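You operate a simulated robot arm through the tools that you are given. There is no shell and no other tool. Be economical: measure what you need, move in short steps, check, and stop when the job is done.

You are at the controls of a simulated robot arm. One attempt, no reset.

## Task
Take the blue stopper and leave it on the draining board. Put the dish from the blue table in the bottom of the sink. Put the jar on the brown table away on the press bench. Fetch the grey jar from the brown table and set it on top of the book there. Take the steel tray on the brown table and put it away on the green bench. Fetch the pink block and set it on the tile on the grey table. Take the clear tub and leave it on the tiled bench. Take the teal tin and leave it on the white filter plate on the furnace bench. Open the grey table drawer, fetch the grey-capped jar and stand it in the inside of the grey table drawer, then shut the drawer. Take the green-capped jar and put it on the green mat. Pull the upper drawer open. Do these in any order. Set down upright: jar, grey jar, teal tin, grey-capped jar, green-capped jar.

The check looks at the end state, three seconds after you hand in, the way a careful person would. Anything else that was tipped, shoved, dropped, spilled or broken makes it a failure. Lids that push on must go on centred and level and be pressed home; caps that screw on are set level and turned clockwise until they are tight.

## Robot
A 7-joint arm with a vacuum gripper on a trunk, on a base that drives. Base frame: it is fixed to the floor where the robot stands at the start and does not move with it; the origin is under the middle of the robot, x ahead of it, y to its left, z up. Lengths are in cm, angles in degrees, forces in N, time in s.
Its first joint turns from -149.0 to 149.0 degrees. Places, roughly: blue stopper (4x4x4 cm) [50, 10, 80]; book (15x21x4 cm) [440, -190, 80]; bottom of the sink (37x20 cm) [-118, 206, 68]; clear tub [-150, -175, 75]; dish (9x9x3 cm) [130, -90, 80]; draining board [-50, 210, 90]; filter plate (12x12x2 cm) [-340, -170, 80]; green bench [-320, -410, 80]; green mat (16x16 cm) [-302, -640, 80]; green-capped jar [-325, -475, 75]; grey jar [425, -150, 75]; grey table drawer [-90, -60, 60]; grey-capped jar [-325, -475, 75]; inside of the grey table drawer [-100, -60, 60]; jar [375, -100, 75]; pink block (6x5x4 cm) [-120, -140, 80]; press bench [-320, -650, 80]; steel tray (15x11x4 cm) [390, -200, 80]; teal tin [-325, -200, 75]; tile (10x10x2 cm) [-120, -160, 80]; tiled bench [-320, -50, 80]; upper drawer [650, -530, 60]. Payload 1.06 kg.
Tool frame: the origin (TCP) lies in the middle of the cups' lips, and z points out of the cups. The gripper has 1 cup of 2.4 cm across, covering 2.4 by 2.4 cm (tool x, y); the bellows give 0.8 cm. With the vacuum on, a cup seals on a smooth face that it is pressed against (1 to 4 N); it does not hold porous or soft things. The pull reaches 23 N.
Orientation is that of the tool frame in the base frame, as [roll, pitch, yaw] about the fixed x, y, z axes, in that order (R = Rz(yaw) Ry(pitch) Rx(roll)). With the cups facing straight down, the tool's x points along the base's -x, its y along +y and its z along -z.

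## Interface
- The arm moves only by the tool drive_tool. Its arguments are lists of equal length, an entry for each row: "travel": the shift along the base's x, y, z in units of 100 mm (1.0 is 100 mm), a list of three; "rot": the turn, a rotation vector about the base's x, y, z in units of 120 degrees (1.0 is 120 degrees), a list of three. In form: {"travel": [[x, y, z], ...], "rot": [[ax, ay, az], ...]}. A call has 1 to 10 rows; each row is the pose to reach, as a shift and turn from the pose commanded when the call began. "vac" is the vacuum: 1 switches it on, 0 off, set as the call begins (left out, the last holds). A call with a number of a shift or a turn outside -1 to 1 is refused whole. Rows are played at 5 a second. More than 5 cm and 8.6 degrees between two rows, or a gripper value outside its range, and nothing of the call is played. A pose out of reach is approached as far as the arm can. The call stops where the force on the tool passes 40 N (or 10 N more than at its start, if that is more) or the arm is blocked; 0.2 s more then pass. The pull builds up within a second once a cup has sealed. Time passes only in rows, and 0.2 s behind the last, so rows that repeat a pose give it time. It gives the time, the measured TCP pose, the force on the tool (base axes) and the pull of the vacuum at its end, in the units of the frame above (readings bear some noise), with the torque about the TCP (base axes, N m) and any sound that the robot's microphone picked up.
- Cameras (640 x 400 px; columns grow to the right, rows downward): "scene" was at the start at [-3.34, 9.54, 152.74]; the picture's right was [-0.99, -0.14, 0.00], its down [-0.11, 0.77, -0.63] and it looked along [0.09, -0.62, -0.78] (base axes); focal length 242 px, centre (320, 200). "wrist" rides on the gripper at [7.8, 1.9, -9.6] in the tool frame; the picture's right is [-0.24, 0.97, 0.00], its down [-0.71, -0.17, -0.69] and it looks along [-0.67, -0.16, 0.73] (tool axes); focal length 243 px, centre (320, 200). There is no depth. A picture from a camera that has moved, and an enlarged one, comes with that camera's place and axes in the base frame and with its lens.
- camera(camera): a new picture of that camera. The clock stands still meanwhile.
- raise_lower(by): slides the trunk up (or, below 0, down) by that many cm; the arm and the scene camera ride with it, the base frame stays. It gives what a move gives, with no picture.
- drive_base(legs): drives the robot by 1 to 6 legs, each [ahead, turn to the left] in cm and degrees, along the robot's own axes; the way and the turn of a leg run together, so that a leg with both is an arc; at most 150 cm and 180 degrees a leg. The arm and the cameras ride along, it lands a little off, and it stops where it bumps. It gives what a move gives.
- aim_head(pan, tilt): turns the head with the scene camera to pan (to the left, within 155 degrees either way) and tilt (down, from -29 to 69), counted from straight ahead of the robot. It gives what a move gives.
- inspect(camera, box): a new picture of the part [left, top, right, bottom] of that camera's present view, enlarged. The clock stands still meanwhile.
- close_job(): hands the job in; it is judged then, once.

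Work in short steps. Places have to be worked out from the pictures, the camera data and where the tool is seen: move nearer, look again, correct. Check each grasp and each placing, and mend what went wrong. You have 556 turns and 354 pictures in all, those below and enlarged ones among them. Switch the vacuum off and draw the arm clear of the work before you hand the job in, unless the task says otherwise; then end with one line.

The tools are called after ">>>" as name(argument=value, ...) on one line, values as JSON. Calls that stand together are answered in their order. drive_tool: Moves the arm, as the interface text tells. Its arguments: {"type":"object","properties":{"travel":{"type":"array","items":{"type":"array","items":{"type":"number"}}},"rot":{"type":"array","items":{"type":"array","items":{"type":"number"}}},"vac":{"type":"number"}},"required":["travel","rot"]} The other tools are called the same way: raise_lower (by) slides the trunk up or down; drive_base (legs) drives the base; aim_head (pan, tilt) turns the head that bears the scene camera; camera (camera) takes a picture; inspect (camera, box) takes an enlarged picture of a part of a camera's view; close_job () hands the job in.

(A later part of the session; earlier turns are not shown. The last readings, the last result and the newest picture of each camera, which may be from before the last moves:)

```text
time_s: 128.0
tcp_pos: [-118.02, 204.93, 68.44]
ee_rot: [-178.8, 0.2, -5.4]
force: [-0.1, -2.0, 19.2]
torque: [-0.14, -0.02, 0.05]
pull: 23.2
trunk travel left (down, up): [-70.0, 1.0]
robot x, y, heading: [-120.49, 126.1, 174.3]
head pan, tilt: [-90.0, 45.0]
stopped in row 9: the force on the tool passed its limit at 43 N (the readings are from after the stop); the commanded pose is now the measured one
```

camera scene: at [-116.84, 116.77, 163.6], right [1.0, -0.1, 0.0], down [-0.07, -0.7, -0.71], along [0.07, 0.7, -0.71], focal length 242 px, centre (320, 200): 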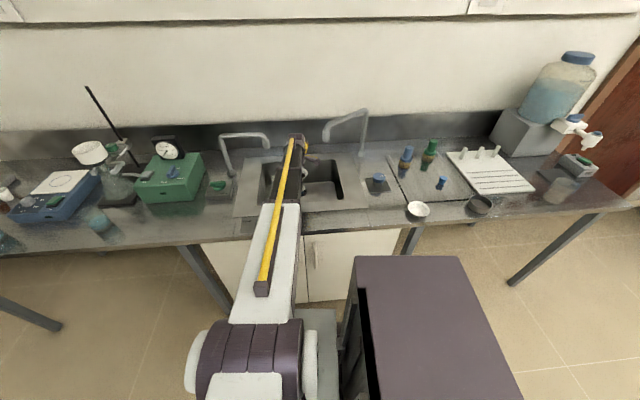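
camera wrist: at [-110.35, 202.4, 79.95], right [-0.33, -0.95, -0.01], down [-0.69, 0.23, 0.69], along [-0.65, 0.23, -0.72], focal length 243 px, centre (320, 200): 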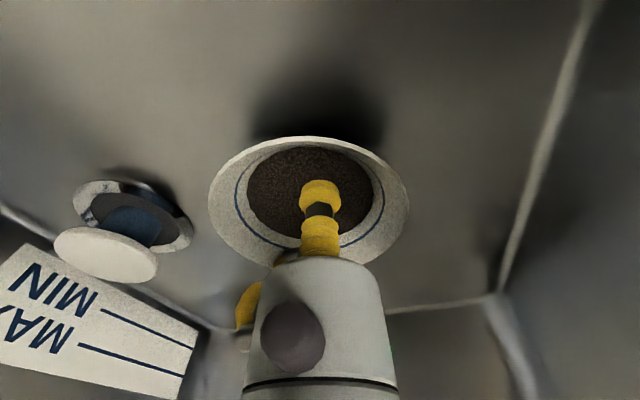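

Touchdown at z≈68.4. Release and rise.

>>> drive_tool(travel=[[0, 0, 0.03], [0, 0, 0.03], [0, 0, 0.03], [0, 0, 0.03], [0, 0, 0.08], [0, 0, 0.3], [0, 0, 0.6], [0, 0, 1.0]], rot=[[0, 0, 0], [0, 0, 0], [0, 0, 0], [0, 0, 0], [0, 0, 0], [0, 0, 0], [0, 0, 0], [0, 0, 0]], vac=0)

>>> drive_tool(travel=[[0, 0, 0.5], [0, 0, 1.0]], rot=[[0, 0, 0], [0, 0, 0]])

>>> drive_tool(travel=[[0, 0, 0.5], [0, 0, 1.0]], rot=[[0, 0, 0], [0, 0, 0]])

>>> camera(camera="wrist")

```text
time_s: 129.8
tcp_pos: [-117.74, 205.14, 78.53]
ee_rot: [-179.1, 0.2, -5.5]
force: [0.3, -0.2, -0.3]
torque: [0.0, -0.04, 0.0]
pull: 0.1
trunk travel left (down, up): [-70.0, 1.0]
robot x, y, heading: [-120.7, 125.74, 174.6]
head pan, tilt: [-90.0, 45.0]
```

```text
time_s: 130.4
tcp_pos: [-118.22, 205.1, 88.45]
ee_rot: [-179.1, 0.2, -5.5]
force: [0.2, 0.2, 0.3]
torque: [0.03, 0.0, 0.0]
pull: 0.0
trunk travel left (down, up): [-70.0, 1.0]
robot x, y, heading: [-120.49, 125.82, 174.5]
head pan, tilt: [-90.0, 45.0]
```

```text
time_s: 131.0
tcp_pos: [-118.02, 205.11, 98.35]
ee_rot: [-179.1, 0.2, -5.3]
force: [-0.8, -0.5, 0.4]
torque: [0.02, -0.01, -0.01]
pull: 0.0
trunk travel left (down, up): [-70.0, 1.0]
robot x, y, heading: [-120.76, 125.81, 174.4]
head pan, tilt: [-90.0, 45.0]
```

```text
319 pictures are left
camera wrist: at [-110.33, 202.45, 107.95], right [-0.33, -0.95, -0.01], down [-0.69, 0.23, 0.69], along [-0.65, 0.24, -0.72], focal length 243 px, centre (320, 200)
```

wrist: 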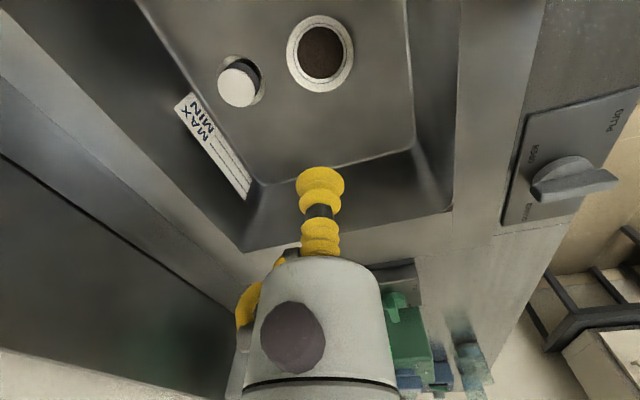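

Dish rests in the sink. Now to the grey table: retract and raise the tool, back away from the bench, and drive south through the aisle with the arm pointing east.

>>> drive_tool(travel=[[0, -0.4, 0.4], [0, -0.7, 0.8], [0, -1.0, 1.0]], rot=[[0, 0, 0], [0, 0, 0], [0, 0, 0]])

>>> drive_tool(travel=[[0, 0, 0.4], [0, 0, 0.8]], rot=[[0, 0, 0], [0, 0, 0]])

>>> drive_base(legs=[[-85, 0], [0, -85], [-120, 0]])

>>> aim_head(pan=130, tilt=35)

>>> camera(camera="scene")

```text
refused: row 1 steps farther than a row can; nothing moved
```

```text
time_s: 131.6
tcp_pos: [-117.99, 205.06, 106.28]
ee_rot: [-179.0, 0.2, -5.5]
force: [0.9, 1.0, 0.8]
torque: [0.0, -0.02, 0.0]
pull: 0.0
trunk travel left (down, up): [-70.0, 1.0]
robot x, y, heading: [-120.75, 126.01, 174.4]
head pan, tilt: [-90.0, 45.0]
```

```text
time_s: 145.4
tcp_pos: [41.41, 2.09, 106.23]
ee_rot: [-179.1, 0.2, -90.5]
force: [-1.6, -0.5, 0.4]
torque: [0.0, 0.0, -0.01]
pull: 0.0
trunk travel left (down, up): [-70.0, 1.0]
robot x, y, heading: [-37.28, -2.24, 89.3]
head pan, tilt: [-90.0, 45.0]
```

```text
time_s: 148.6
tcp_pos: [41.5, 1.99, 106.26]
ee_rot: [-179.0, 0.2, -90.6]
force: [-0.2, -0.1, -0.6]
torque: [-0.02, -0.01, -0.01]
pull: 0.1
trunk travel left (down, up): [-70.0, 1.0]
robot x, y, heading: [-37.66, -1.97, 89.3]
head pan, tilt: [130.0, 35.0]
```

```text
318 pictures are left
camera scene: at [-61.26, -11.86, 165.08], right [-0.63, 0.77, 0.0], down [0.44, 0.36, -0.82], along [-0.63, -0.52, -0.57], focal length 242 px, centre (320, 200)
```

scene: 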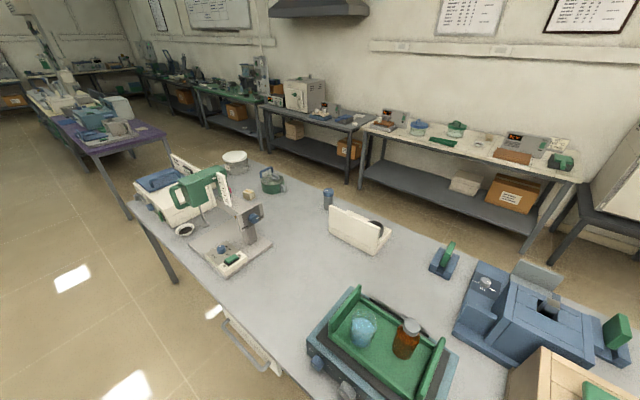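

The refused retract meant a wider swing, but nothing was hit. Continue south to y≈-140 and look at the grey table's south end.

>>> drive_base(legs=[[-138, 0]])

>>> aim_head(pan=85, tilt=45)

>>> camera(camera="scene")

```text
time_s: 155.6
tcp_pos: [43.37, -134.27, 106.25]
ee_rot: [-179.0, 0.2, -87.4]
force: [0.2, 0.2, 0.3]
torque: [0.02, 0.01, 0.01]
pull: 0.1
trunk travel left (down, up): [-70.0, 1.0]
robot x, y, heading: [-35.53, -142.86, 92.2]
head pan, tilt: [130.0, 35.0]
```

```text
time_s: 156.7
tcp_pos: [43.31, -134.11, 106.29]
ee_rot: [-179.1, 0.1, -87.3]
force: [1.0, 1.6, -0.6]
torque: [0.0, 0.0, -0.02]
pull: 0.0
trunk travel left (down, up): [-70.0, 1.0]
robot x, y, heading: [-35.39, -142.89, 92.5]
head pan, tilt: [85.0, 45.0]
```

```text
317 pictures are left
camera scene: at [-60.08, -147.52, 163.6], right [0.04, 1.0, 0.0], down [0.71, -0.03, -0.71], along [-0.71, 0.03, -0.71], focal length 242 px, centre (320, 200)
```

scene: 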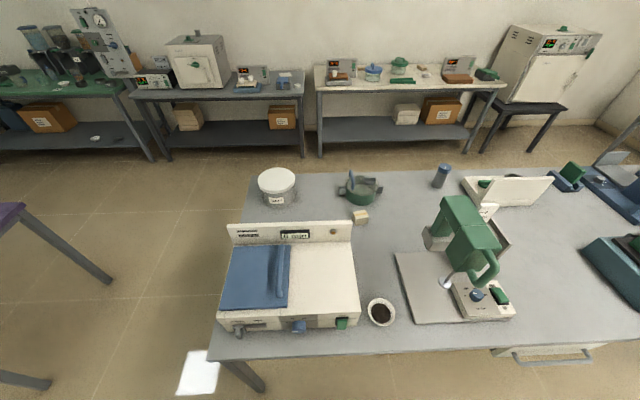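

>>> inspect(camera="scene", box=[215, 150, 415, 275])

>>> inspect(camera="scene", box=[215, 230, 535, 360])

```text
3.20 times, centred on (315, 212) of scene
camera zoom: at [-60.08, -147.52, 163.6], right [0.04, 1.0, 0.0], down [0.71, -0.03, -0.71], along [-0.71, 0.03, -0.71], focal length 775 px, centre (336, 160)
```

zoom: 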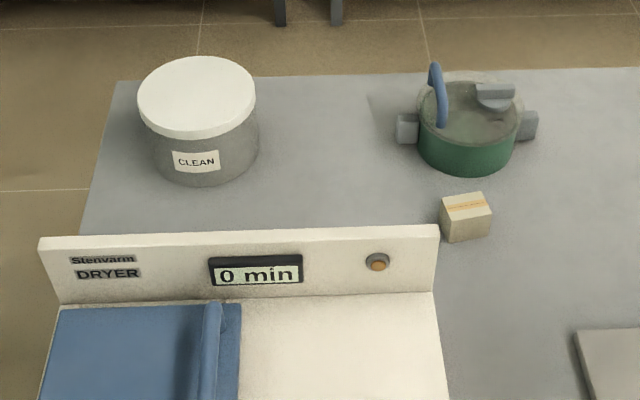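

```text
2.00 times, centred on (375, 295) of scene
camera zoom: at [-60.08, -147.52, 163.6], right [0.04, 1.0, 0.0], down [0.71, -0.03, -0.71], along [-0.71, 0.03, -0.71], focal length 485 px, centre (210, 10)
```

zoom: 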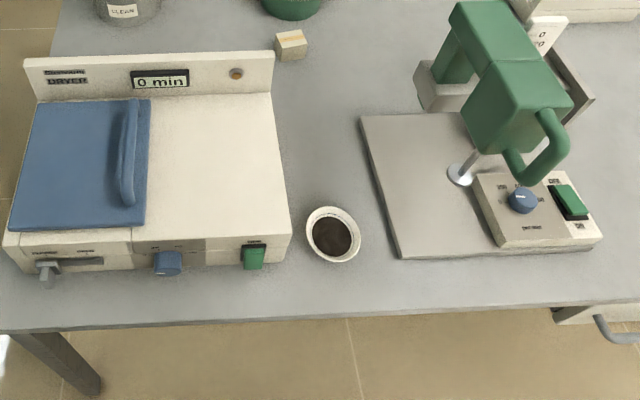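

Tub seen; the block and tile must be hidden behind the dryer's back panel (x≈-114…-129). I raise the tool and swing the arm round via the south to look behind the panel.

>>> drive_tool(travel=[[0, 0, 0.4], [0, 0, 0.8]], rot=[[0, 0, 0], [0, 0, 0]])

>>> drive_base(legs=[[0, -90], [0, -85]])

>>> camera(camera="wrist")

```text
time_s: 157.3
tcp_pos: [43.24, -134.13, 113.99]
ee_rot: [-179.1, 0.3, -87.4]
force: [-0.3, -0.3, 0.0]
torque: [-0.02, 0.03, 0.02]
pull: 0.1
trunk travel left (down, up): [-70.0, 1.0]
robot x, y, heading: [-35.37, -142.87, 92.4]
head pan, tilt: [85.0, 45.0]
```

```text
time_s: 165.2
tcp_pos: [-112.84, -157.82, 113.97]
ee_rot: [-179.1, 0.1, 97.5]
force: [-1.4, 1.0, -0.5]
torque: [0.0, 0.0, -0.01]
pull: 0.1
trunk travel left (down, up): [-70.0, 1.0]
robot x, y, heading: [-35.6, -142.73, -82.3]
head pan, tilt: [85.0, 45.0]
```

```text
314 pictures are left
camera wrist: at [-111.78, -149.69, 123.61], right [0.99, -0.11, -0.01], down [-0.07, -0.72, 0.69], along [-0.08, -0.68, -0.72], focal length 243 px, centre (320, 200)
```

wrist: 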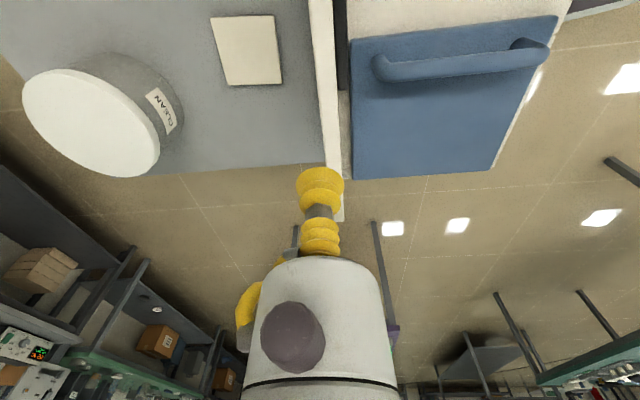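

Tile found at about (-124.4,-157). Turn a bit more to look for the block.

>>> drive_base(legs=[[0, -13]])

>>> camera(camera="wrist")

```text
time_s: 166.4
tcp_pos: [-114.36, -140.39, 114.06]
ee_rot: [-179.0, 0.2, 84.7]
force: [0.3, 0.8, 0.0]
torque: [-0.01, 0.0, -0.02]
pull: 0.0
trunk travel left (down, up): [-70.0, 1.0]
robot x, y, heading: [-35.74, -142.84, -95.4]
head pan, tilt: [85.0, 45.0]
```

```text
313 pictures are left
camera wrist: at [-111.48, -132.66, 123.61], right [0.95, -0.32, -0.01], down [-0.22, -0.69, 0.69], along [-0.23, -0.65, -0.72], focal length 243 px, centre (320, 200)
```

wrist: 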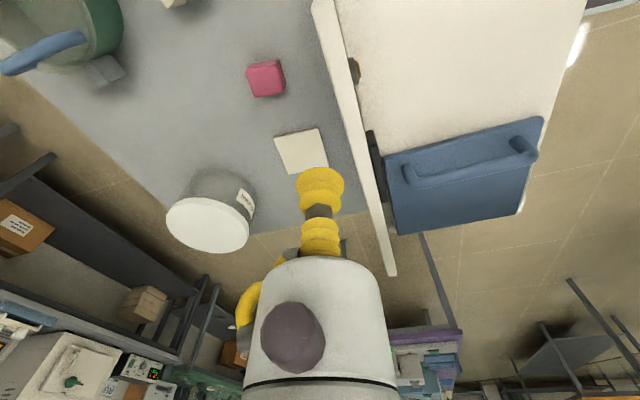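

Block top at ≈(-124,-141.6,83), tile ≈(-124.3,-157,81); panel top z≈101 at x=-113.5. I move above the block and check forearm clearance over the panel.

>>> drive_tool(travel=[[-0.45, -0.04, 0], [-0.92, -0.06, 0], [-0.92, -0.06, -0.45], [-0.92, -0.06, -0.9]], rot=[[0, 0, 0], [0, 0, 0], [0, 0, 0], [0, 0, 0]])

>>> aim_head(pan=-60, tilt=45)

>>> camera(camera="scene")

>>> camera(camera="wrist")

```text
time_s: 167.4
tcp_pos: [-123.58, -140.94, 105.19]
ee_rot: [-179.1, 0.0, 84.7]
force: [0.1, 0.1, 0.5]
torque: [0.0, -0.03, 0.03]
pull: 0.2
trunk travel left (down, up): [-70.0, 1.0]
robot x, y, heading: [-35.14, -142.75, -95.2]
head pan, tilt: [85.0, 45.0]
```

```text
time_s: 169.7
tcp_pos: [-123.61, -140.84, 105.29]
ee_rot: [-179.1, 0.2, 84.8]
force: [0.3, 0.3, 1.0]
torque: [0.02, 0.02, 0.01]
pull: 0.1
trunk travel left (down, up): [-70.0, 1.0]
robot x, y, heading: [-34.99, -142.87, -95.3]
head pan, tilt: [-60.0, 45.0]
```

```text
312 pictures are left
camera scene: at [-25.25, -143.1, 163.6], right [-0.42, 0.91, 0.0], down [0.64, 0.3, -0.71], along [-0.64, -0.3, -0.71], focal length 242 px, centre (320, 200)
```

scene: 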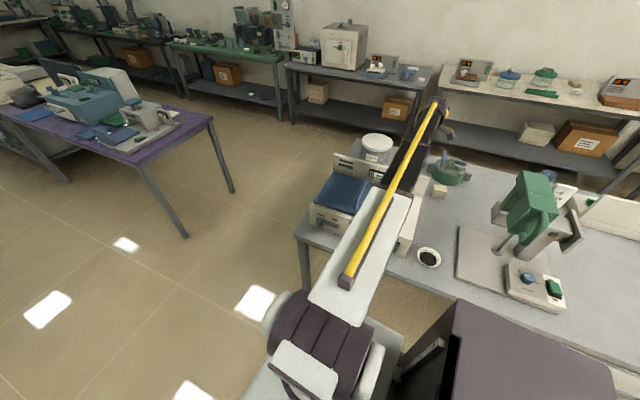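

```text
311 pictures are left
camera wrist: at [-120.73, -133.08, 114.82], right [0.95, -0.32, -0.01], down [-0.22, -0.69, 0.69], along [-0.23, -0.65, -0.72], focal length 243 px, centre (320, 200)
```

wrist: 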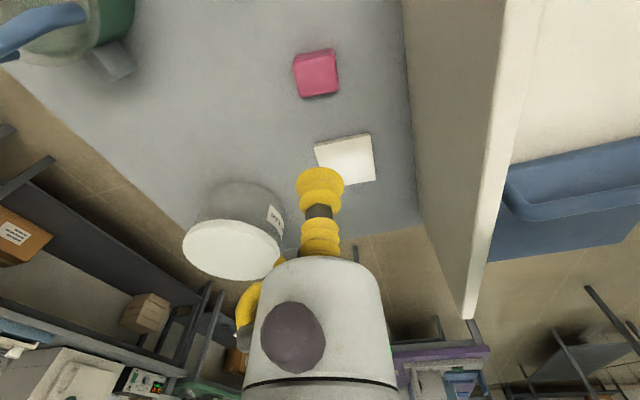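

The forearm would be close to the panel from this side, so I'll do the block from the west aisle instead. Retract, raise, then drive round the south end of the table.

>>> drive_tool(travel=[[0, 0, 0.45], [0, 0, 0.9], [0.45, 0, 0.9], [0.9, 0, 0.9], [1.0, 0, 1.0]], rot=[[0, 0, 0], [0, 0, 0], [0, 0, 0], [0, 0, 0], [0, 0, 0]])

>>> drive_base(legs=[[95, 0], [0, -88]])

>>> aim_head(pan=-20, tilt=30)

>>> camera(camera="scene")

```text
time_s: 170.9
tcp_pos: [-113.3, -141.1, 114.74]
ee_rot: [-179.2, 0.2, 84.8]
force: [-0.2, -0.2, 0.0]
torque: [-0.01, 0.0, -0.02]
pull: 0.0
trunk travel left (down, up): [-70.0, 1.0]
robot x, y, heading: [-35.19, -142.51, -95.4]
head pan, tilt: [-60.0, 45.0]
```

```text
time_s: 179.6
tcp_pos: [-45.18, -160.31, 114.82]
ee_rot: [-179.1, 0.3, -3.4]
force: [-0.2, 0.6, -0.5]
torque: [0.01, 0.02, -0.01]
pull: 0.1
trunk travel left (down, up): [-70.0, 1.0]
robot x, y, heading: [-44.53, -238.28, 176.5]
head pan, tilt: [-60.0, 45.0]
```

```text
time_s: 180.7
tcp_pos: [-45.2, -160.4, 114.75]
ee_rot: [-179.1, 0.2, -3.5]
force: [-0.2, -1.0, 0.3]
torque: [0.02, -0.04, 0.03]
pull: 0.0
trunk travel left (down, up): [-70.0, 1.0]
robot x, y, heading: [-44.43, -238.49, 176.4]
head pan, tilt: [-20.0, 30.0]
```

```text
310 pictures are left
camera scene: at [-49.12, -251.94, 165.85], right [0.4, 0.92, 0.0], down [0.46, -0.2, -0.87], along [-0.79, 0.35, -0.5], focal length 242 px, centre (320, 200)
```

scene: 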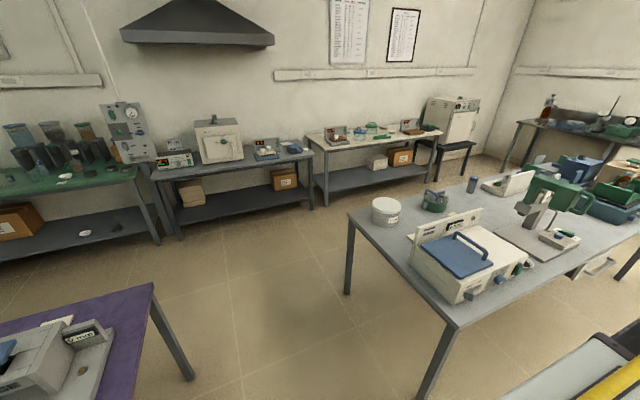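

Corridor is clear. Drive west and then turn so the arm points east over the table.

>>> drive_base(legs=[[0, 4], [150, 0], [20, 0], [0, -94], [90, 0]])

>>> camera(camera="wrist")

>>> aim_head(pan=-70, tilt=45)

>>> camera(camera="scene")

```text
time_s: 198.2
tcp_pos: [-134.78, -154.49, 114.75]
ee_rot: [-179.1, 0.1, -94.2]
force: [0.0, 0.6, -0.4]
torque: [0.01, -0.01, -0.02]
pull: 0.0
trunk travel left (down, up): [-70.0, 1.0]
robot x, y, heading: [-213.02, -154.28, 85.3]
head pan, tilt: [-20.0, 30.0]
```

```text
309 pictures are left
camera wrist: at [-137.34, -162.06, 124.32], right [-0.95, 0.31, -0.01], down [0.21, 0.69, 0.69], along [0.22, 0.65, -0.72], focal length 243 px, centre (320, 200)
```

wrist: 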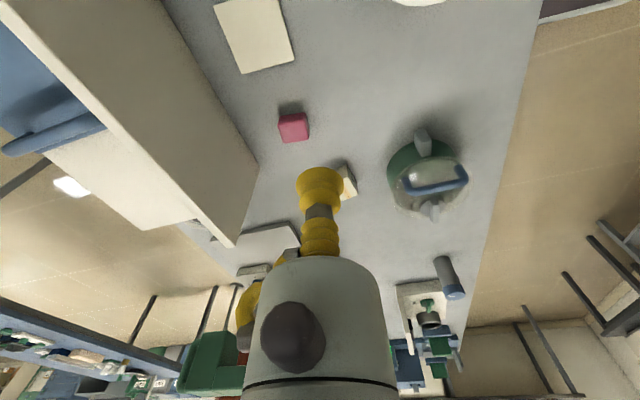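

```text
time_s: 199.4
tcp_pos: [-134.86, -154.48, 114.64]
ee_rot: [-179.1, 0.1, -94.2]
force: [0.3, -0.8, 0.7]
torque: [0.01, -0.04, -0.01]
pull: 0.0
trunk travel left (down, up): [-70.0, 1.0]
robot x, y, heading: [-212.74, -154.61, 85.7]
head pan, tilt: [-70.0, 45.0]
```

```text
308 pictures are left
camera scene: at [-222.22, -155.24, 163.6], right [0.27, -0.96, 0.0], down [-0.68, -0.19, -0.71], along [0.68, 0.19, -0.71], focal length 242 px, centre (320, 200)
```

scene: 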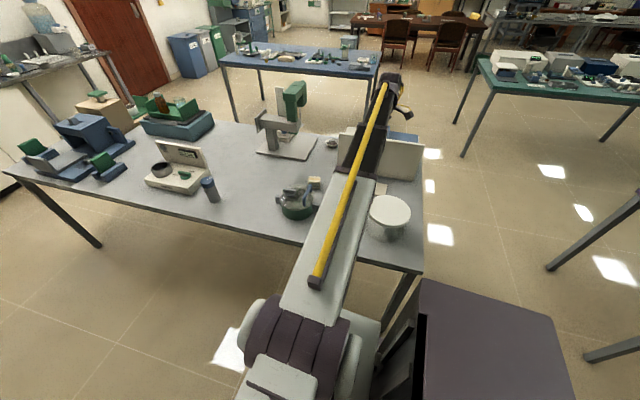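

Block ≈(-125.3,-143.5). Drive ahead 5 cm, then move the tool over the block and lower.

>>> drive_base(legs=[[5, 0]])

>>> drive_tool(travel=[[0.3, 0.2, 0], [0.6, 0.4, 0], [0.9, 0.6, 0], [0.92, 0.6, -0.4], [0.92, 0.6, -0.8], [0.92, 0.6, -1.0]], rot=[[0, 0, 0], [0, 0, 0], [0, 0, 0], [0, 0, 0], [0, 0, 0], [0, 0, 0]])

>>> camera(camera="wrist")

```text
time_s: 200.3
tcp_pos: [-134.42, -149.43, 114.84]
ee_rot: [-179.1, 0.1, -94.3]
force: [0.5, 0.9, 0.0]
torque: [-0.05, 0.0, 0.02]
pull: 0.0
trunk travel left (down, up): [-70.0, 1.0]
robot x, y, heading: [-212.56, -149.46, 86.0]
head pan, tilt: [-70.0, 45.0]
```

```text
time_s: 201.7
tcp_pos: [-125.37, -143.38, 104.47]
ee_rot: [-179.1, 0.1, -94.2]
force: [0.3, 0.1, 1.1]
torque: [-0.01, -0.02, -0.01]
pull: 0.0
trunk travel left (down, up): [-70.0, 1.0]
robot x, y, heading: [-212.52, -149.09, 85.9]
head pan, tilt: [-70.0, 45.0]
```

```text
307 pictures are left
camera wrist: at [-127.86, -150.77, 114.12], right [-0.95, 0.31, -0.02], down [0.21, 0.69, 0.69], along [0.22, 0.65, -0.72], focal length 243 px, centre (320, 200)
```

wrist: 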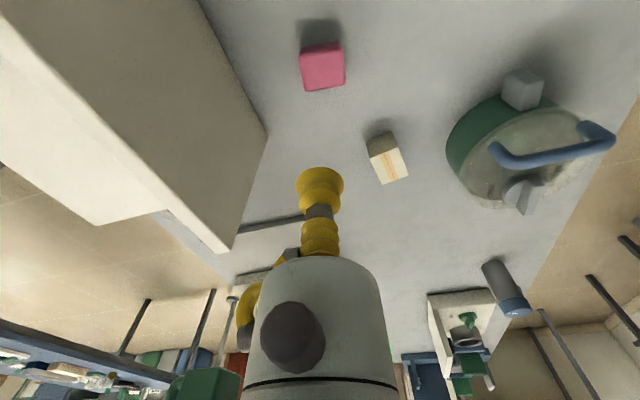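

Aligned; lower and refine.

>>> drive_tool(travel=[[0, 0.03, -0.4], [0.01, 0.05, -0.8], [0.01, 0.05, -1.0]], rot=[[0, 0, 0], [0, 0, 0], [0, 0, 0]])

>>> drive_tool(travel=[[0, 0, -0.4]], rot=[[0, 0, 0]])

>>> camera(camera="wrist")

>>> camera(camera="scene")

```text
time_s: 202.5
tcp_pos: [-125.22, -142.95, 94.58]
ee_rot: [-179.1, 0.1, -94.2]
force: [0.0, 0.4, -0.5]
torque: [-0.02, -0.02, 0.0]
pull: 0.0
trunk travel left (down, up): [-70.0, 1.0]
robot x, y, heading: [-212.89, -149.31, 85.6]
head pan, tilt: [-70.0, 45.0]
```

```text
time_s: 202.9
tcp_pos: [-125.08, -142.97, 90.72]
ee_rot: [-179.1, 0.2, -94.2]
force: [-0.7, 0.1, -1.0]
torque: [0.01, 0.0, 0.0]
pull: 0.0
trunk travel left (down, up): [-70.0, 1.0]
robot x, y, heading: [-212.13, -149.41, 85.8]
head pan, tilt: [-70.0, 45.0]
```

```text
306 pictures are left
camera wrist: at [-127.62, -150.45, 100.31], right [-0.95, 0.31, -0.02], down [0.21, 0.69, 0.69], along [0.22, 0.65, -0.72], focal length 243 px, centre (320, 200)
```

wrist: 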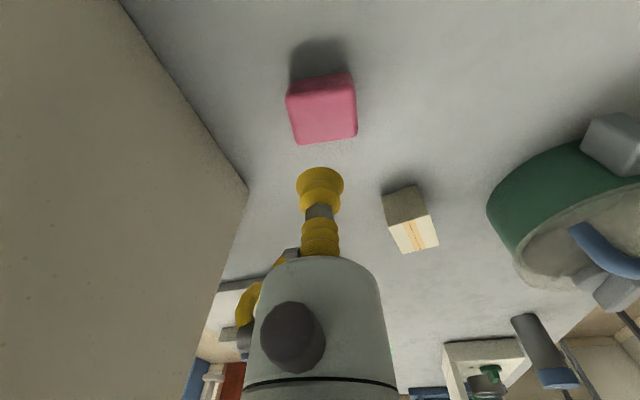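

```text
305 pictures are left
camera scene: at [-221.83, -150.24, 163.6], right [0.27, -0.96, 0.0], down [-0.68, -0.19, -0.71], along [0.68, 0.19, -0.71], focal length 242 px, centre (320, 200)
```

scene: 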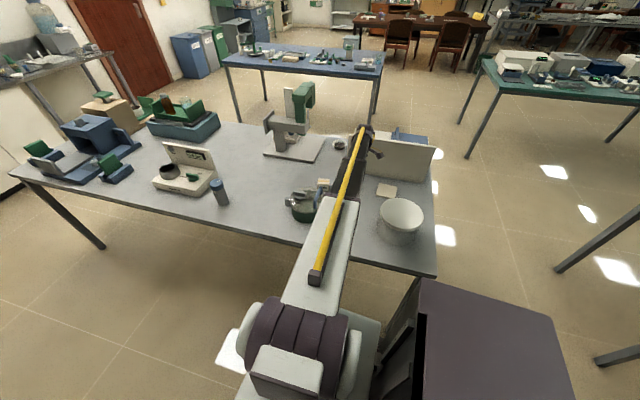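

Well aligned. Descend with vacuum.

>>> drive_tool(travel=[[0, 0, -0.3], [0, 0, -0.55], [0, 0, -0.65], [0, 0, -0.69], [0, 0, -0.72], [0, 0, -0.75], [0, 0, -0.78], [0, 0, -0.81], [0, 0, -0.84]], rot=[[0, 0, 0], [0, 0, 0], [0, 0, 0], [0, 0, 0], [0, 0, 0], [0, 0, 0], [0, 0, 0], [0, 0, 0], [0, 0, 0]], vac=1)

```text
time_s: 204.9
tcp_pos: [-125.09, -142.98, 82.34]
ee_rot: [-179.1, 0.2, -94.2]
force: [0.2, -0.2, 0.1]
torque: [0.02, -0.01, 0.01]
pull: 23.2
trunk travel left (down, up): [-70.0, 1.0]
robot x, y, heading: [-212.22, -149.25, 85.8]
head pan, tilt: [-70.0, 45.0]
```

Sealed. Lift and move toward the tile.

>>> drive_tool(travel=[[0, 0, 0.1], [0, 0, 0.5], [0, 0, 0.9], [0, -0.4, 0.9], [0, -0.8, 0.9], [0, -1.0, 0.9]], rot=[[0, 0, 0], [0, 0, 0], [0, 0, 0], [0, 0, 0], [0, 0, 0], [0, 0, 0]])

>>> camera(camera="wrist")

>>> inspect(camera="scene", box=[310, 130, 450, 240])

```text
time_s: 206.3
tcp_pos: [-125.32, -153.17, 91.32]
ee_rot: [-179.1, 0.2, -94.2]
force: [-0.1, 0.8, -0.1]
torque: [0.02, -0.03, 0.01]
pull: 23.0
trunk travel left (down, up): [-70.0, 1.0]
robot x, y, heading: [-212.38, -149.3, 85.8]
head pan, tilt: [-70.0, 45.0]
```

```text
304 pictures are left
camera wrist: at [-127.91, -160.72, 100.92], right [-0.95, 0.31, -0.01], down [0.21, 0.69, 0.69], along [0.22, 0.65, -0.72], focal length 243 px, centre (320, 200)
```

wrist: 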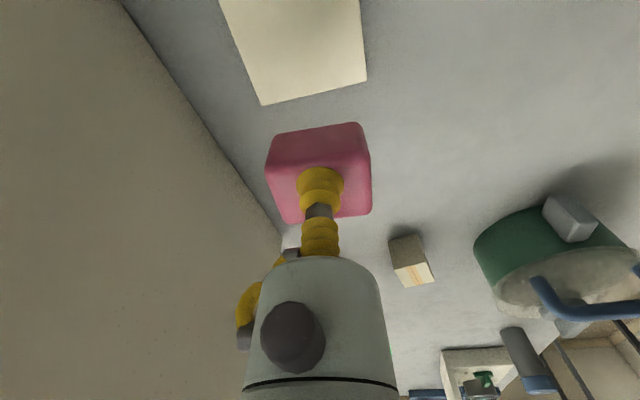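

```text
3.64 times, centred on (380, 185) of scene
camera zoom: at [-221.87, -150.25, 163.59], right [0.27, -0.96, 0.0], down [-0.68, -0.19, -0.71], along [0.68, 0.19, -0.71], focal length 881 px, centre (102, 254)
```

zoom: 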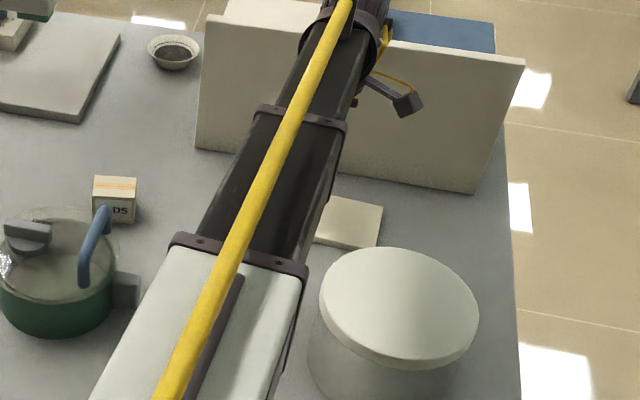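

Tile centre ≈(-125.1,-159). Move there and lower gently.

>>> drive_tool(travel=[[0.02, -0.35, 0], [0.02, -0.56, -0.2], [0.02, -0.56, -0.4], [0.02, -0.56, -0.5], [0.02, -0.56, -0.54], [0.02, -0.56, -0.57], [0.02, -0.56, -0.6], [0.02, -0.56, -0.63], [0.02, -0.56, -0.66], [0.02, -0.56, -0.69]], rot=[[0, 0, 0], [0, 0, 0], [0, 0, 0], [0, 0, 0], [0, 0, 0], [0, 0, 0], [0, 0, 0], [0, 0, 0], [0, 0, 0], [0, 0, 0]])

>>> camera(camera="wrist")

```text
time_s: 208.5
tcp_pos: [-124.95, -158.5, 84.59]
ee_rot: [-179.1, 0.2, -94.1]
force: [-0.1, 0.3, -0.1]
torque: [-0.02, -0.01, -0.03]
pull: 22.3
trunk travel left (down, up): [-70.0, 1.0]
robot x, y, heading: [-212.67, -149.43, 85.6]
head pan, tilt: [-70.0, 45.0]
```

```text
302 pictures are left
camera wrist: at [-127.4, -166.06, 94.08], right [-0.95, 0.31, -0.01], down [0.21, 0.69, 0.69], along [0.22, 0.65, -0.72], focal length 243 px, centre (320, 200)
```

wrist: 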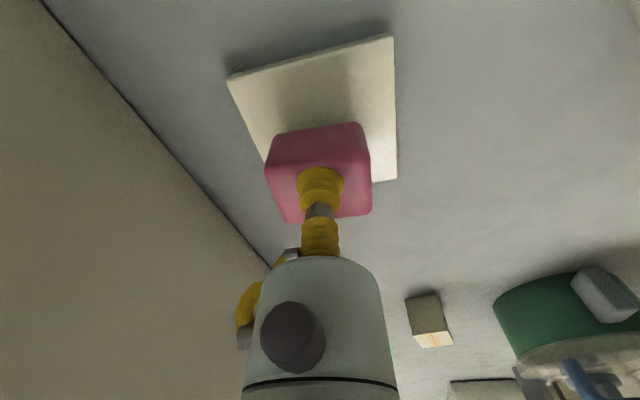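

Position is right over the tile centre. Continue down.

>>> drive_tool(travel=[[-0.01, -0.03, -0.03], [-0.01, -0.03, -0.06], [-0.01, -0.03, -0.09], [-0.01, -0.03, -0.12], [-0.01, -0.03, -0.15], [-0.01, -0.03, -0.18]], rot=[[0, 0, 0], [0, 0, 0], [0, 0, 0], [0, 0, 0], [0, 0, 0], [0, 0, 0]])

```text
time_s: 209.9
tcp_pos: [-124.93, -158.79, 82.89]
ee_rot: [-178.9, 0.1, -94.2]
force: [6.4, -1.3, 18.7]
torque: [0.0, 0.18, 0.0]
pull: 22.5
trunk travel left (down, up): [-70.0, 1.0]
robot x, y, heading: [-212.22, -149.37, 85.9]
head pan, tilt: [-70.0, 45.0]
```

Contact. Release and rise.

>>> drive_tool(travel=[[0, 0, 0.06], [0, 0, 0.06], [0, 0, 0.06], [0, 0, 0.06], [0, 0, 0.12], [0, 0, 0.5], [0, 0, 1.0]], rot=[[0, 0, 0], [0, 0, 0], [0, 0, 0], [0, 0, 0], [0, 0, 0], [0, 0, 0], [0, 0, 0]], vac=0)

>>> drive_tool(travel=[[0, 0, 0.5], [0, 0, 1.0]], rot=[[0, 0, 0], [0, 0, 0]])

>>> camera(camera="wrist")

```text
time_s: 211.5
tcp_pos: [-125.05, -159.24, 92.63]
ee_rot: [-179.1, 0.0, -94.3]
force: [0.6, -0.1, -0.4]
torque: [0.01, 0.01, 0.0]
pull: 0.1
trunk travel left (down, up): [-70.0, 1.0]
robot x, y, heading: [-212.56, -149.2, 85.9]
head pan, tilt: [-70.0, 45.0]
```

```text
time_s: 212.1
tcp_pos: [-124.91, -159.07, 102.67]
ee_rot: [-179.1, 0.2, -94.3]
force: [-0.2, -0.5, 0.0]
torque: [-0.01, -0.03, 0.03]
pull: 0.0
trunk travel left (down, up): [-70.0, 1.0]
robot x, y, heading: [-212.55, -149.35, 85.7]
head pan, tilt: [-70.0, 45.0]
```

```text
301 pictures are left
camera wrist: at [-127.54, -166.56, 112.24], right [-0.95, 0.31, -0.01], down [0.21, 0.69, 0.69], along [0.22, 0.65, -0.72], focal length 243 px, centre (320, 200)
```

wrist: 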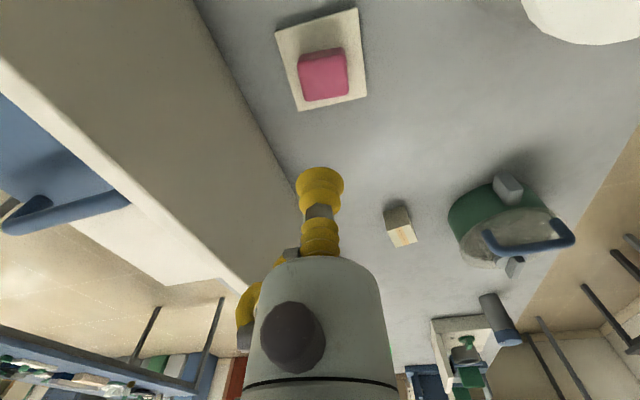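

Block is on the tile. Now the tub: triangulated top centre ≈(-149,-164.4, z 89). Move over it.

>>> drive_tool(travel=[[-0.45, -0.1, 0], [-0.9, -0.2, 0], [-1.0, -0.2, 0]], rot=[[0, 0, 0], [0, 0, 0], [0, 0, 0]])

>>> drive_tool(travel=[[-0.45, -0.1, 0], [-0.9, -0.2, 0], [-1.0, -0.3, 0]], rot=[[0, 0, 0], [0, 0, 0], [0, 0, 0]])

>>> camera(camera="wrist")

```text
time_s: 212.9
tcp_pos: [-135.03, -161.11, 102.78]
ee_rot: [-179.1, 0.2, -94.2]
force: [-0.2, -0.4, 0.4]
torque: [0.0, 0.02, 0.05]
pull: 0.1
trunk travel left (down, up): [-70.0, 1.0]
robot x, y, heading: [-212.65, -149.52, 85.8]
head pan, tilt: [-70.0, 45.0]
```

```text
time_s: 213.7
tcp_pos: [-144.75, -163.69, 102.38]
ee_rot: [-179.2, 0.2, -94.3]
force: [-0.8, -0.1, 0.5]
torque: [0.02, -0.01, 0.03]
pull: 0.0
trunk travel left (down, up): [-70.0, 1.0]
robot x, y, heading: [-212.25, -149.24, 85.9]
head pan, tilt: [-70.0, 45.0]
```

```text
300 pictures are left
camera wrist: at [-147.44, -171.25, 111.91], right [-0.95, 0.31, -0.01], down [0.21, 0.69, 0.69], along [0.22, 0.65, -0.72], focal length 243 px, centre (320, 200)
```

wrist: 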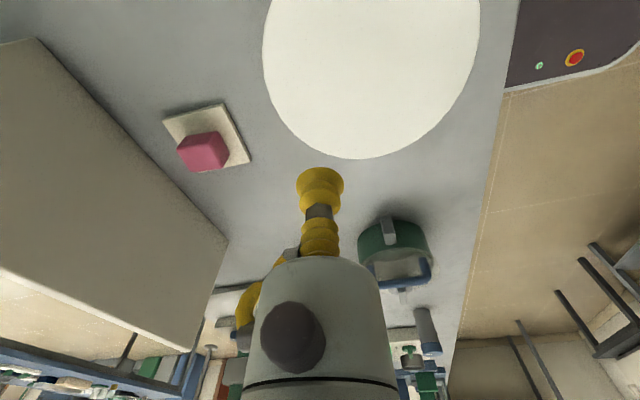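

Lid centre ≈(-149.4,-164.1). Shift and descend with vacuum on.

>>> drive_tool(travel=[[-0.3, -0.03, -0.1], [-0.47, -0.04, -0.4], [-0.47, -0.04, -0.8], [-0.47, -0.04, -1.0]], rot=[[0, 0, 0], [0, 0, 0], [0, 0, 0], [0, 0, 0]])

>>> drive_tool(travel=[[0, 0, -0.04], [0, 0, -0.08], [0, 0, -0.12], [0, 0, -0.16], [0, 0, -0.2], [0, 0, -0.24], [0, 0, -0.28], [0, 0, -0.32], [0, 0, -0.36], [0, 0, -0.4]], rot=[[0, 0, 0], [0, 0, 0], [0, 0, 0], [0, 0, 0], [0, 0, 0], [0, 0, 0], [0, 0, 0], [0, 0, 0], [0, 0, 0], [0, 0, 0]], vac=1)

```text
time_s: 214.7
tcp_pos: [-149.67, -164.26, 92.72]
ee_rot: [-179.1, 0.1, -94.2]
force: [-0.7, 0.2, 0.1]
torque: [-0.02, 0.03, -0.05]
pull: 0.1
trunk travel left (down, up): [-70.0, 1.0]
robot x, y, heading: [-212.62, -149.15, 85.8]
head pan, tilt: [-70.0, 45.0]
```

```text
time_s: 216.9
tcp_pos: [-149.74, -164.34, 89.04]
ee_rot: [-178.7, 0.1, -94.1]
force: [-0.4, 0.4, 18.7]
torque: [0.02, 0.12, -0.03]
pull: 23.4
trunk travel left (down, up): [-70.0, 1.0]
robot x, y, heading: [-212.3, -149.27, 85.8]
head pan, tilt: [-70.0, 45.0]
stopped in row 10: the force on the tool passed its limit at 45 N (the readings are from after the stop); the commanded pose is now the measured one
```

Sealed. Lift carefully and check it holds.

>>> drive_tool(travel=[[0, 0, 0.08], [0, 0, 0.2], [0, 0, 0.4], [0, 0, 0.6], [0, 0, 0.8], [0, 0, 1.0]], rot=[[0, 0, 0], [0, 0, 0], [0, 0, 0], [0, 0, 0], [0, 0, 0], [0, 0, 0]])

>>> camera(camera="scene")

```text
time_s: 218.3
tcp_pos: [-149.65, -164.24, 98.96]
ee_rot: [-178.8, 0.2, -94.2]
force: [-0.1, -0.4, -2.7]
torque: [0.0, 0.03, -0.02]
pull: 22.8
trunk travel left (down, up): [-70.0, 1.0]
robot x, y, heading: [-212.37, -149.38, 85.9]
head pan, tilt: [-70.0, 45.0]
```

```text
299 pictures are left
camera scene: at [-221.85, -150.24, 163.59], right [0.27, -0.96, 0.0], down [-0.68, -0.19, -0.71], along [0.68, 0.19, -0.71], focal length 242 px, centre (320, 200)
```

scene: 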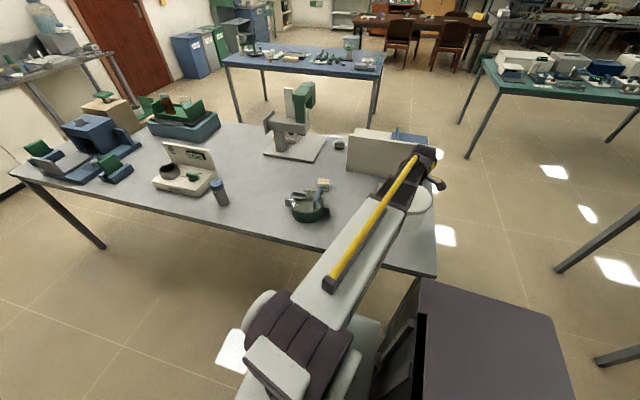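

Holding (≈0.27 kg). Raise, then rotate so the arm points west with the tub and look at the tiled bench.

>>> drive_tool(travel=[[0, 0, 0.4], [0, 0, 0.8], [0, 0, 1.0]], rot=[[0, 0, 0], [0, 0, 0], [0, 0, 0]])

>>> drive_tool(travel=[[0, 0, 0.4], [0, 0, 0.6]], rot=[[0, 0, 0], [0, 0, 0]])

>>> drive_base(legs=[[0, -88]])

>>> aim_head(pan=150, tilt=35)

>>> camera(camera="scene")

```text
time_s: 219.1
tcp_pos: [-149.62, -164.23, 108.96]
ee_rot: [-178.8, 0.1, -94.1]
force: [0.3, -0.4, -2.1]
torque: [0.02, 0.05, 0.0]
pull: 22.7
trunk travel left (down, up): [-70.0, 1.0]
robot x, y, heading: [-212.28, -149.63, 85.8]
head pan, tilt: [-70.0, 45.0]
```

```text
time_s: 219.7
tcp_pos: [-149.57, -164.27, 114.77]
ee_rot: [-178.8, 0.1, -94.2]
force: [0.2, -0.2, -2.3]
torque: [0.04, 0.01, 0.0]
pull: 23.0
trunk travel left (down, up): [-70.0, 1.0]
robot x, y, heading: [-212.7, -149.23, 85.9]
head pan, tilt: [-70.0, 45.0]
```

```text
time_s: 223.9
tcp_pos: [-224.83, -212.72, 114.76]
ee_rot: [-178.8, 0.1, 178.4]
force: [0.0, -0.4, -2.2]
torque: [0.03, 0.0, -0.01]
pull: 22.6
trunk travel left (down, up): [-70.0, 1.0]
robot x, y, heading: [-212.69, -149.14, -1.7]
head pan, tilt: [-70.0, 45.0]
```

```text
time_s: 227.0
tcp_pos: [-224.88, -212.59, 114.77]
ee_rot: [-178.8, 0.1, 178.4]
force: [0.1, -0.6, -1.8]
torque: [0.04, -0.04, 0.01]
pull: 23.0
trunk travel left (down, up): [-70.0, 1.0]
robot x, y, heading: [-212.15, -149.46, -1.8]
head pan, tilt: [150.0, 35.0]
```

```text
298 pictures are left
camera scene: at [-223.9, -127.47, 165.08], right [0.53, 0.85, 0.0], down [0.49, -0.3, -0.82], along [-0.7, 0.43, -0.57], focal length 242 px, centre (320, 200)
```

scene: 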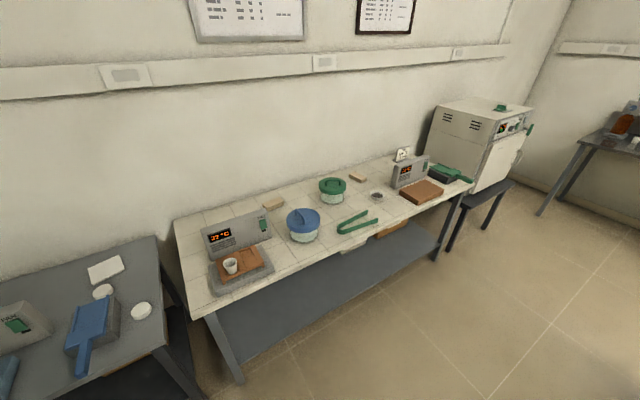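

The tiled bench has a clear spot at about (-298,-33) between the tongs and the brown pad. Turn the arm west and drive backward (north).

>>> drive_base(legs=[[0, -80], [-117, 0]])

>>> aim_head(pan=-85, tilt=45)

>>> camera(camera="scene")

>>> camera(camera="wrist")

```text
time_s: 236.4
tcp_pos: [-291.8, -32.4, 114.8]
ee_rot: [-178.8, 0.1, 97.2]
force: [-0.6, 0.0, -1.7]
torque: [0.01, -0.02, 0.02]
pull: 22.4
trunk travel left (down, up): [-70.0, 1.0]
robot x, y, heading: [-227.41, -34.79, -82.7]
head pan, tilt: [150.0, 35.0]
```

```text
time_s: 239.7
tcp_pos: [-291.58, -32.41, 114.73]
ee_rot: [-178.7, 0.1, 97.2]
force: [0.0, 0.0, -1.9]
torque: [0.0, -0.02, 0.03]
pull: 22.4
trunk travel left (down, up): [-70.0, 1.0]
robot x, y, heading: [-227.16, -34.97, -82.7]
head pan, tilt: [-85.0, 45.0]
```

```text
297 pictures are left
camera scene: at [-218.7, -29.86, 163.59], right [-0.21, 0.98, 0.0], down [0.69, 0.15, -0.71], along [-0.69, -0.15, -0.71], focal length 242 px, centre (320, 200)
```

scene: 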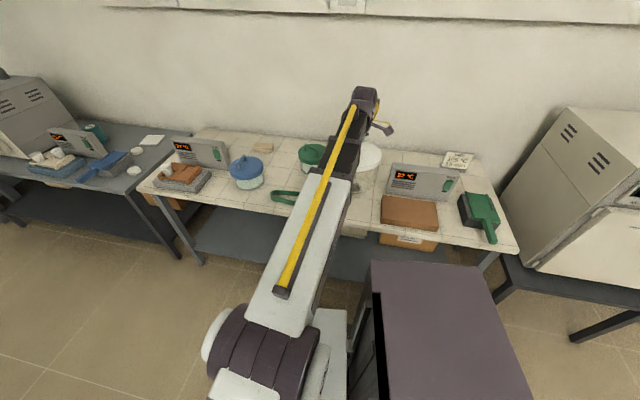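

```text
296 pictures are left
camera wrist: at [-290.6, -24.2, 124.29], right [0.99, -0.11, -0.02], down [-0.07, -0.72, 0.69], along [-0.09, -0.68, -0.72], focal length 243 px, centre (320, 200)
```

wrist: 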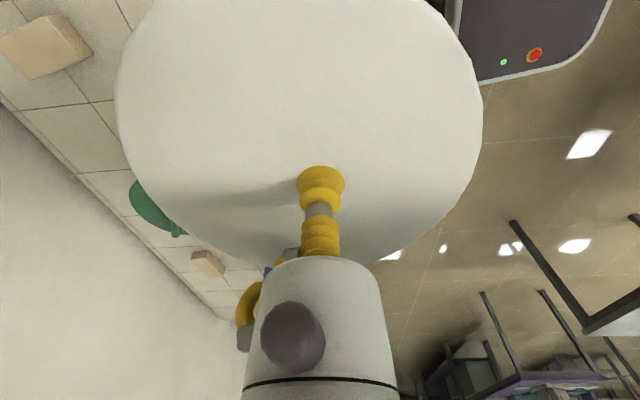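

Gap looks right. Move to (-297.5,-33.5) and lower most of the way.

>>> drive_tool(travel=[[-0.3, -0.05, 0], [-0.58, -0.11, 0], [-0.58, -0.11, -0.45], [-0.58, -0.11, -0.9], [-0.58, -0.11, -1.0]], rot=[[0, 0, 0], [0, 0, 0], [0, 0, 0], [0, 0, 0], [0, 0, 0]])

>>> drive_tool(travel=[[0, 0, -0.45], [0, 0, -0.9]], rot=[[0, 0, 0], [0, 0, 0]])

>>> camera(camera="wrist")

>>> inspect(camera="scene", box=[240, 130, 440, 255])

```text
time_s: 240.9
tcp_pos: [-297.59, -33.6, 104.49]
ee_rot: [-178.8, 0.2, 97.2]
force: [-0.9, 0.8, -1.3]
torque: [0.0, -0.03, 0.01]
pull: 23.3
trunk travel left (down, up): [-70.0, 1.0]
robot x, y, heading: [-227.35, -34.87, -82.8]
head pan, tilt: [-85.0, 45.0]
```

```text
time_s: 241.5
tcp_pos: [-297.59, -33.5, 95.52]
ee_rot: [-178.8, 0.2, 97.2]
force: [-0.5, 0.0, -1.4]
torque: [0.0, -0.01, 0.0]
pull: 23.2
trunk travel left (down, up): [-70.0, 1.0]
robot x, y, heading: [-227.34, -34.52, -82.4]
head pan, tilt: [-85.0, 45.0]
```

```text
295 pictures are left
camera wrist: at [-296.47, -25.32, 105.06], right [0.99, -0.11, -0.02], down [-0.07, -0.72, 0.69], along [-0.09, -0.68, -0.72], focal length 243 px, centre (320, 200)
```

wrist: 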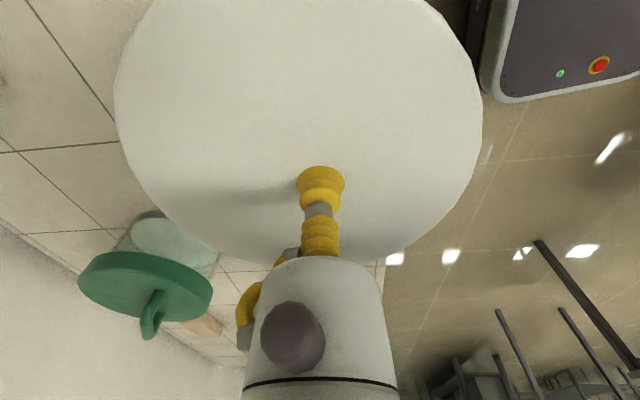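

```text
3.20 times, centred on (340, 192) of scene
camera zoom: at [-218.73, -29.85, 163.6], right [-0.21, 0.98, 0.0], down [0.69, 0.15, -0.71], along [-0.69, -0.15, -0.71], focal length 775 px, centre (256, 224)
```

zoom: 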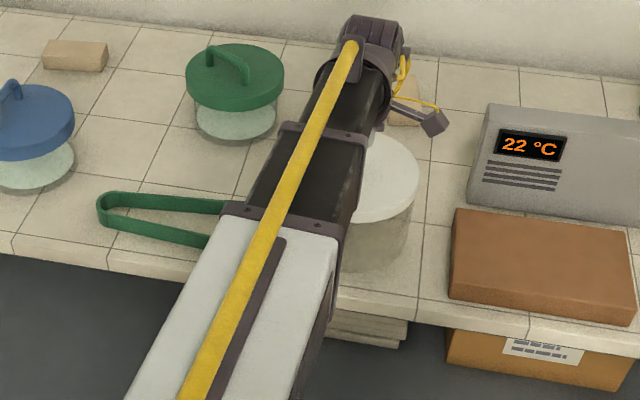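

I want to see the small glass ring hidden behind the tub before setting down; shift 9 cm south and look.

>>> drive_tool(travel=[[0, -0.45, 0.1], [0, -0.9, 0.1]], rot=[[0, 0, 0], [0, 0, 0]])

>>> inspect(camera="scene", box=[240, 130, 440, 255])

```text
time_s: 242.1
tcp_pos: [-297.48, -42.33, 96.61]
ee_rot: [-178.8, 0.1, 97.1]
force: [0.7, 0.8, -1.5]
torque: [-0.03, -0.03, 0.02]
pull: 23.5
trunk travel left (down, up): [-70.0, 1.0]
robot x, y, heading: [-227.07, -34.74, -82.8]
head pan, tilt: [-85.0, 45.0]
```

```text
3.20 times, centred on (340, 192) of scene
camera zoom: at [-218.71, -29.89, 163.6], right [-0.21, 0.98, 0.0], down [0.69, 0.15, -0.71], along [-0.69, -0.15, -0.71], focal length 775 px, centre (256, 224)
```

zoom: 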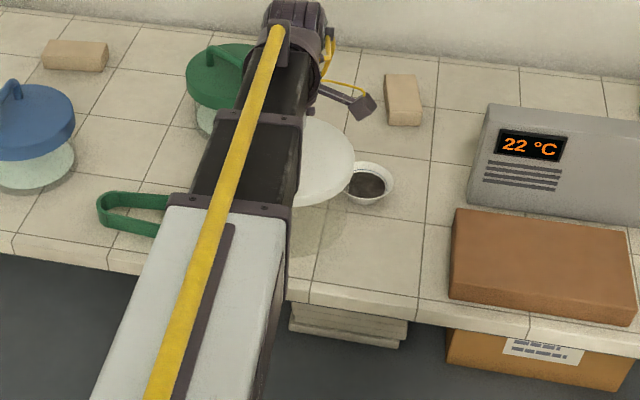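

The little dish sits at ≈(-312,-31.7), r≈4.3. I'll set the tub at (-297.8,-29.8), leaving gaps to dish and pad, and lower gently.

>>> drive_tool(travel=[[0, 0.45, 0], [-0.02, 0.9, 0], [-0.03, 1.0, 0]], rot=[[0, 0, 0], [0, 0, 0], [0, 0, 0]])

>>> drive_tool(travel=[[0, 0.25, 0], [0, 0.25, -0.3], [0, 0.25, -0.45], [0, 0.25, -0.5], [0, 0.25, -0.54]], rot=[[0, 0, 0], [0, 0, 0], [0, 0, 0], [0, 0, 0], [0, 0, 0]])

>>> camera(camera="wrist")

>>> inspect(camera="scene", box=[280, 130, 440, 255])

```text
time_s: 242.9
tcp_pos: [-297.8, -32.56, 96.85]
ee_rot: [-178.8, 0.1, 97.2]
force: [0.0, -0.3, -1.7]
torque: [-0.01, -0.01, 0.01]
pull: 23.3
trunk travel left (down, up): [-70.0, 1.0]
robot x, y, heading: [-227.43, -34.87, -82.8]
head pan, tilt: [-85.0, 45.0]
```

```text
time_s: 243.9
tcp_pos: [-297.79, -29.95, 92.27]
ee_rot: [-178.3, 0.0, 97.2]
force: [2.7, -0.1, 21.0]
torque: [-0.05, 0.11, -0.02]
pull: 23.2
trunk travel left (down, up): [-70.0, 1.0]
robot x, y, heading: [-227.31, -34.92, -82.9]
head pan, tilt: [-85.0, 45.0]
stopped in row 5: the force on the tool passed its limit at 44 N (the readings are from after the stop); the commanded pose is now the measured one
```

```text
292 pictures are left
camera wrist: at [-296.61, -21.79, 101.77], right [0.99, -0.11, -0.03], down [-0.06, -0.72, 0.69], along [-0.1, -0.68, -0.72], focal length 243 px, centre (320, 200)
```

wrist: 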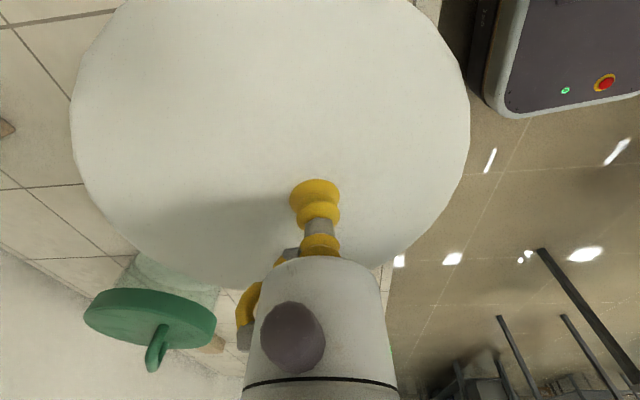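

```text
3.20 times, centred on (360, 192) of scene
camera zoom: at [-218.42, -29.85, 163.59], right [-0.21, 0.98, 0.0], down [0.69, 0.15, -0.71], along [-0.69, -0.15, -0.71], focal length 775 px, centre (192, 224)
```

zoom: 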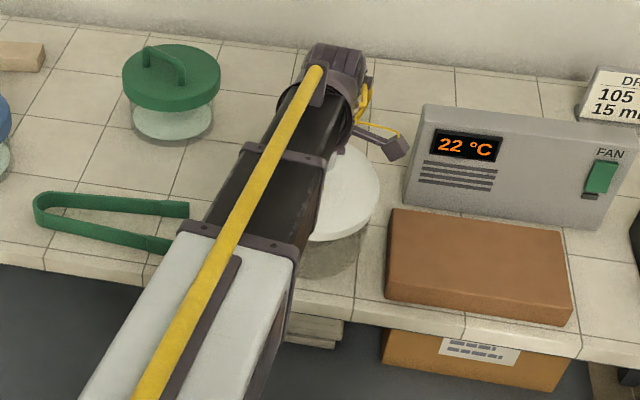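

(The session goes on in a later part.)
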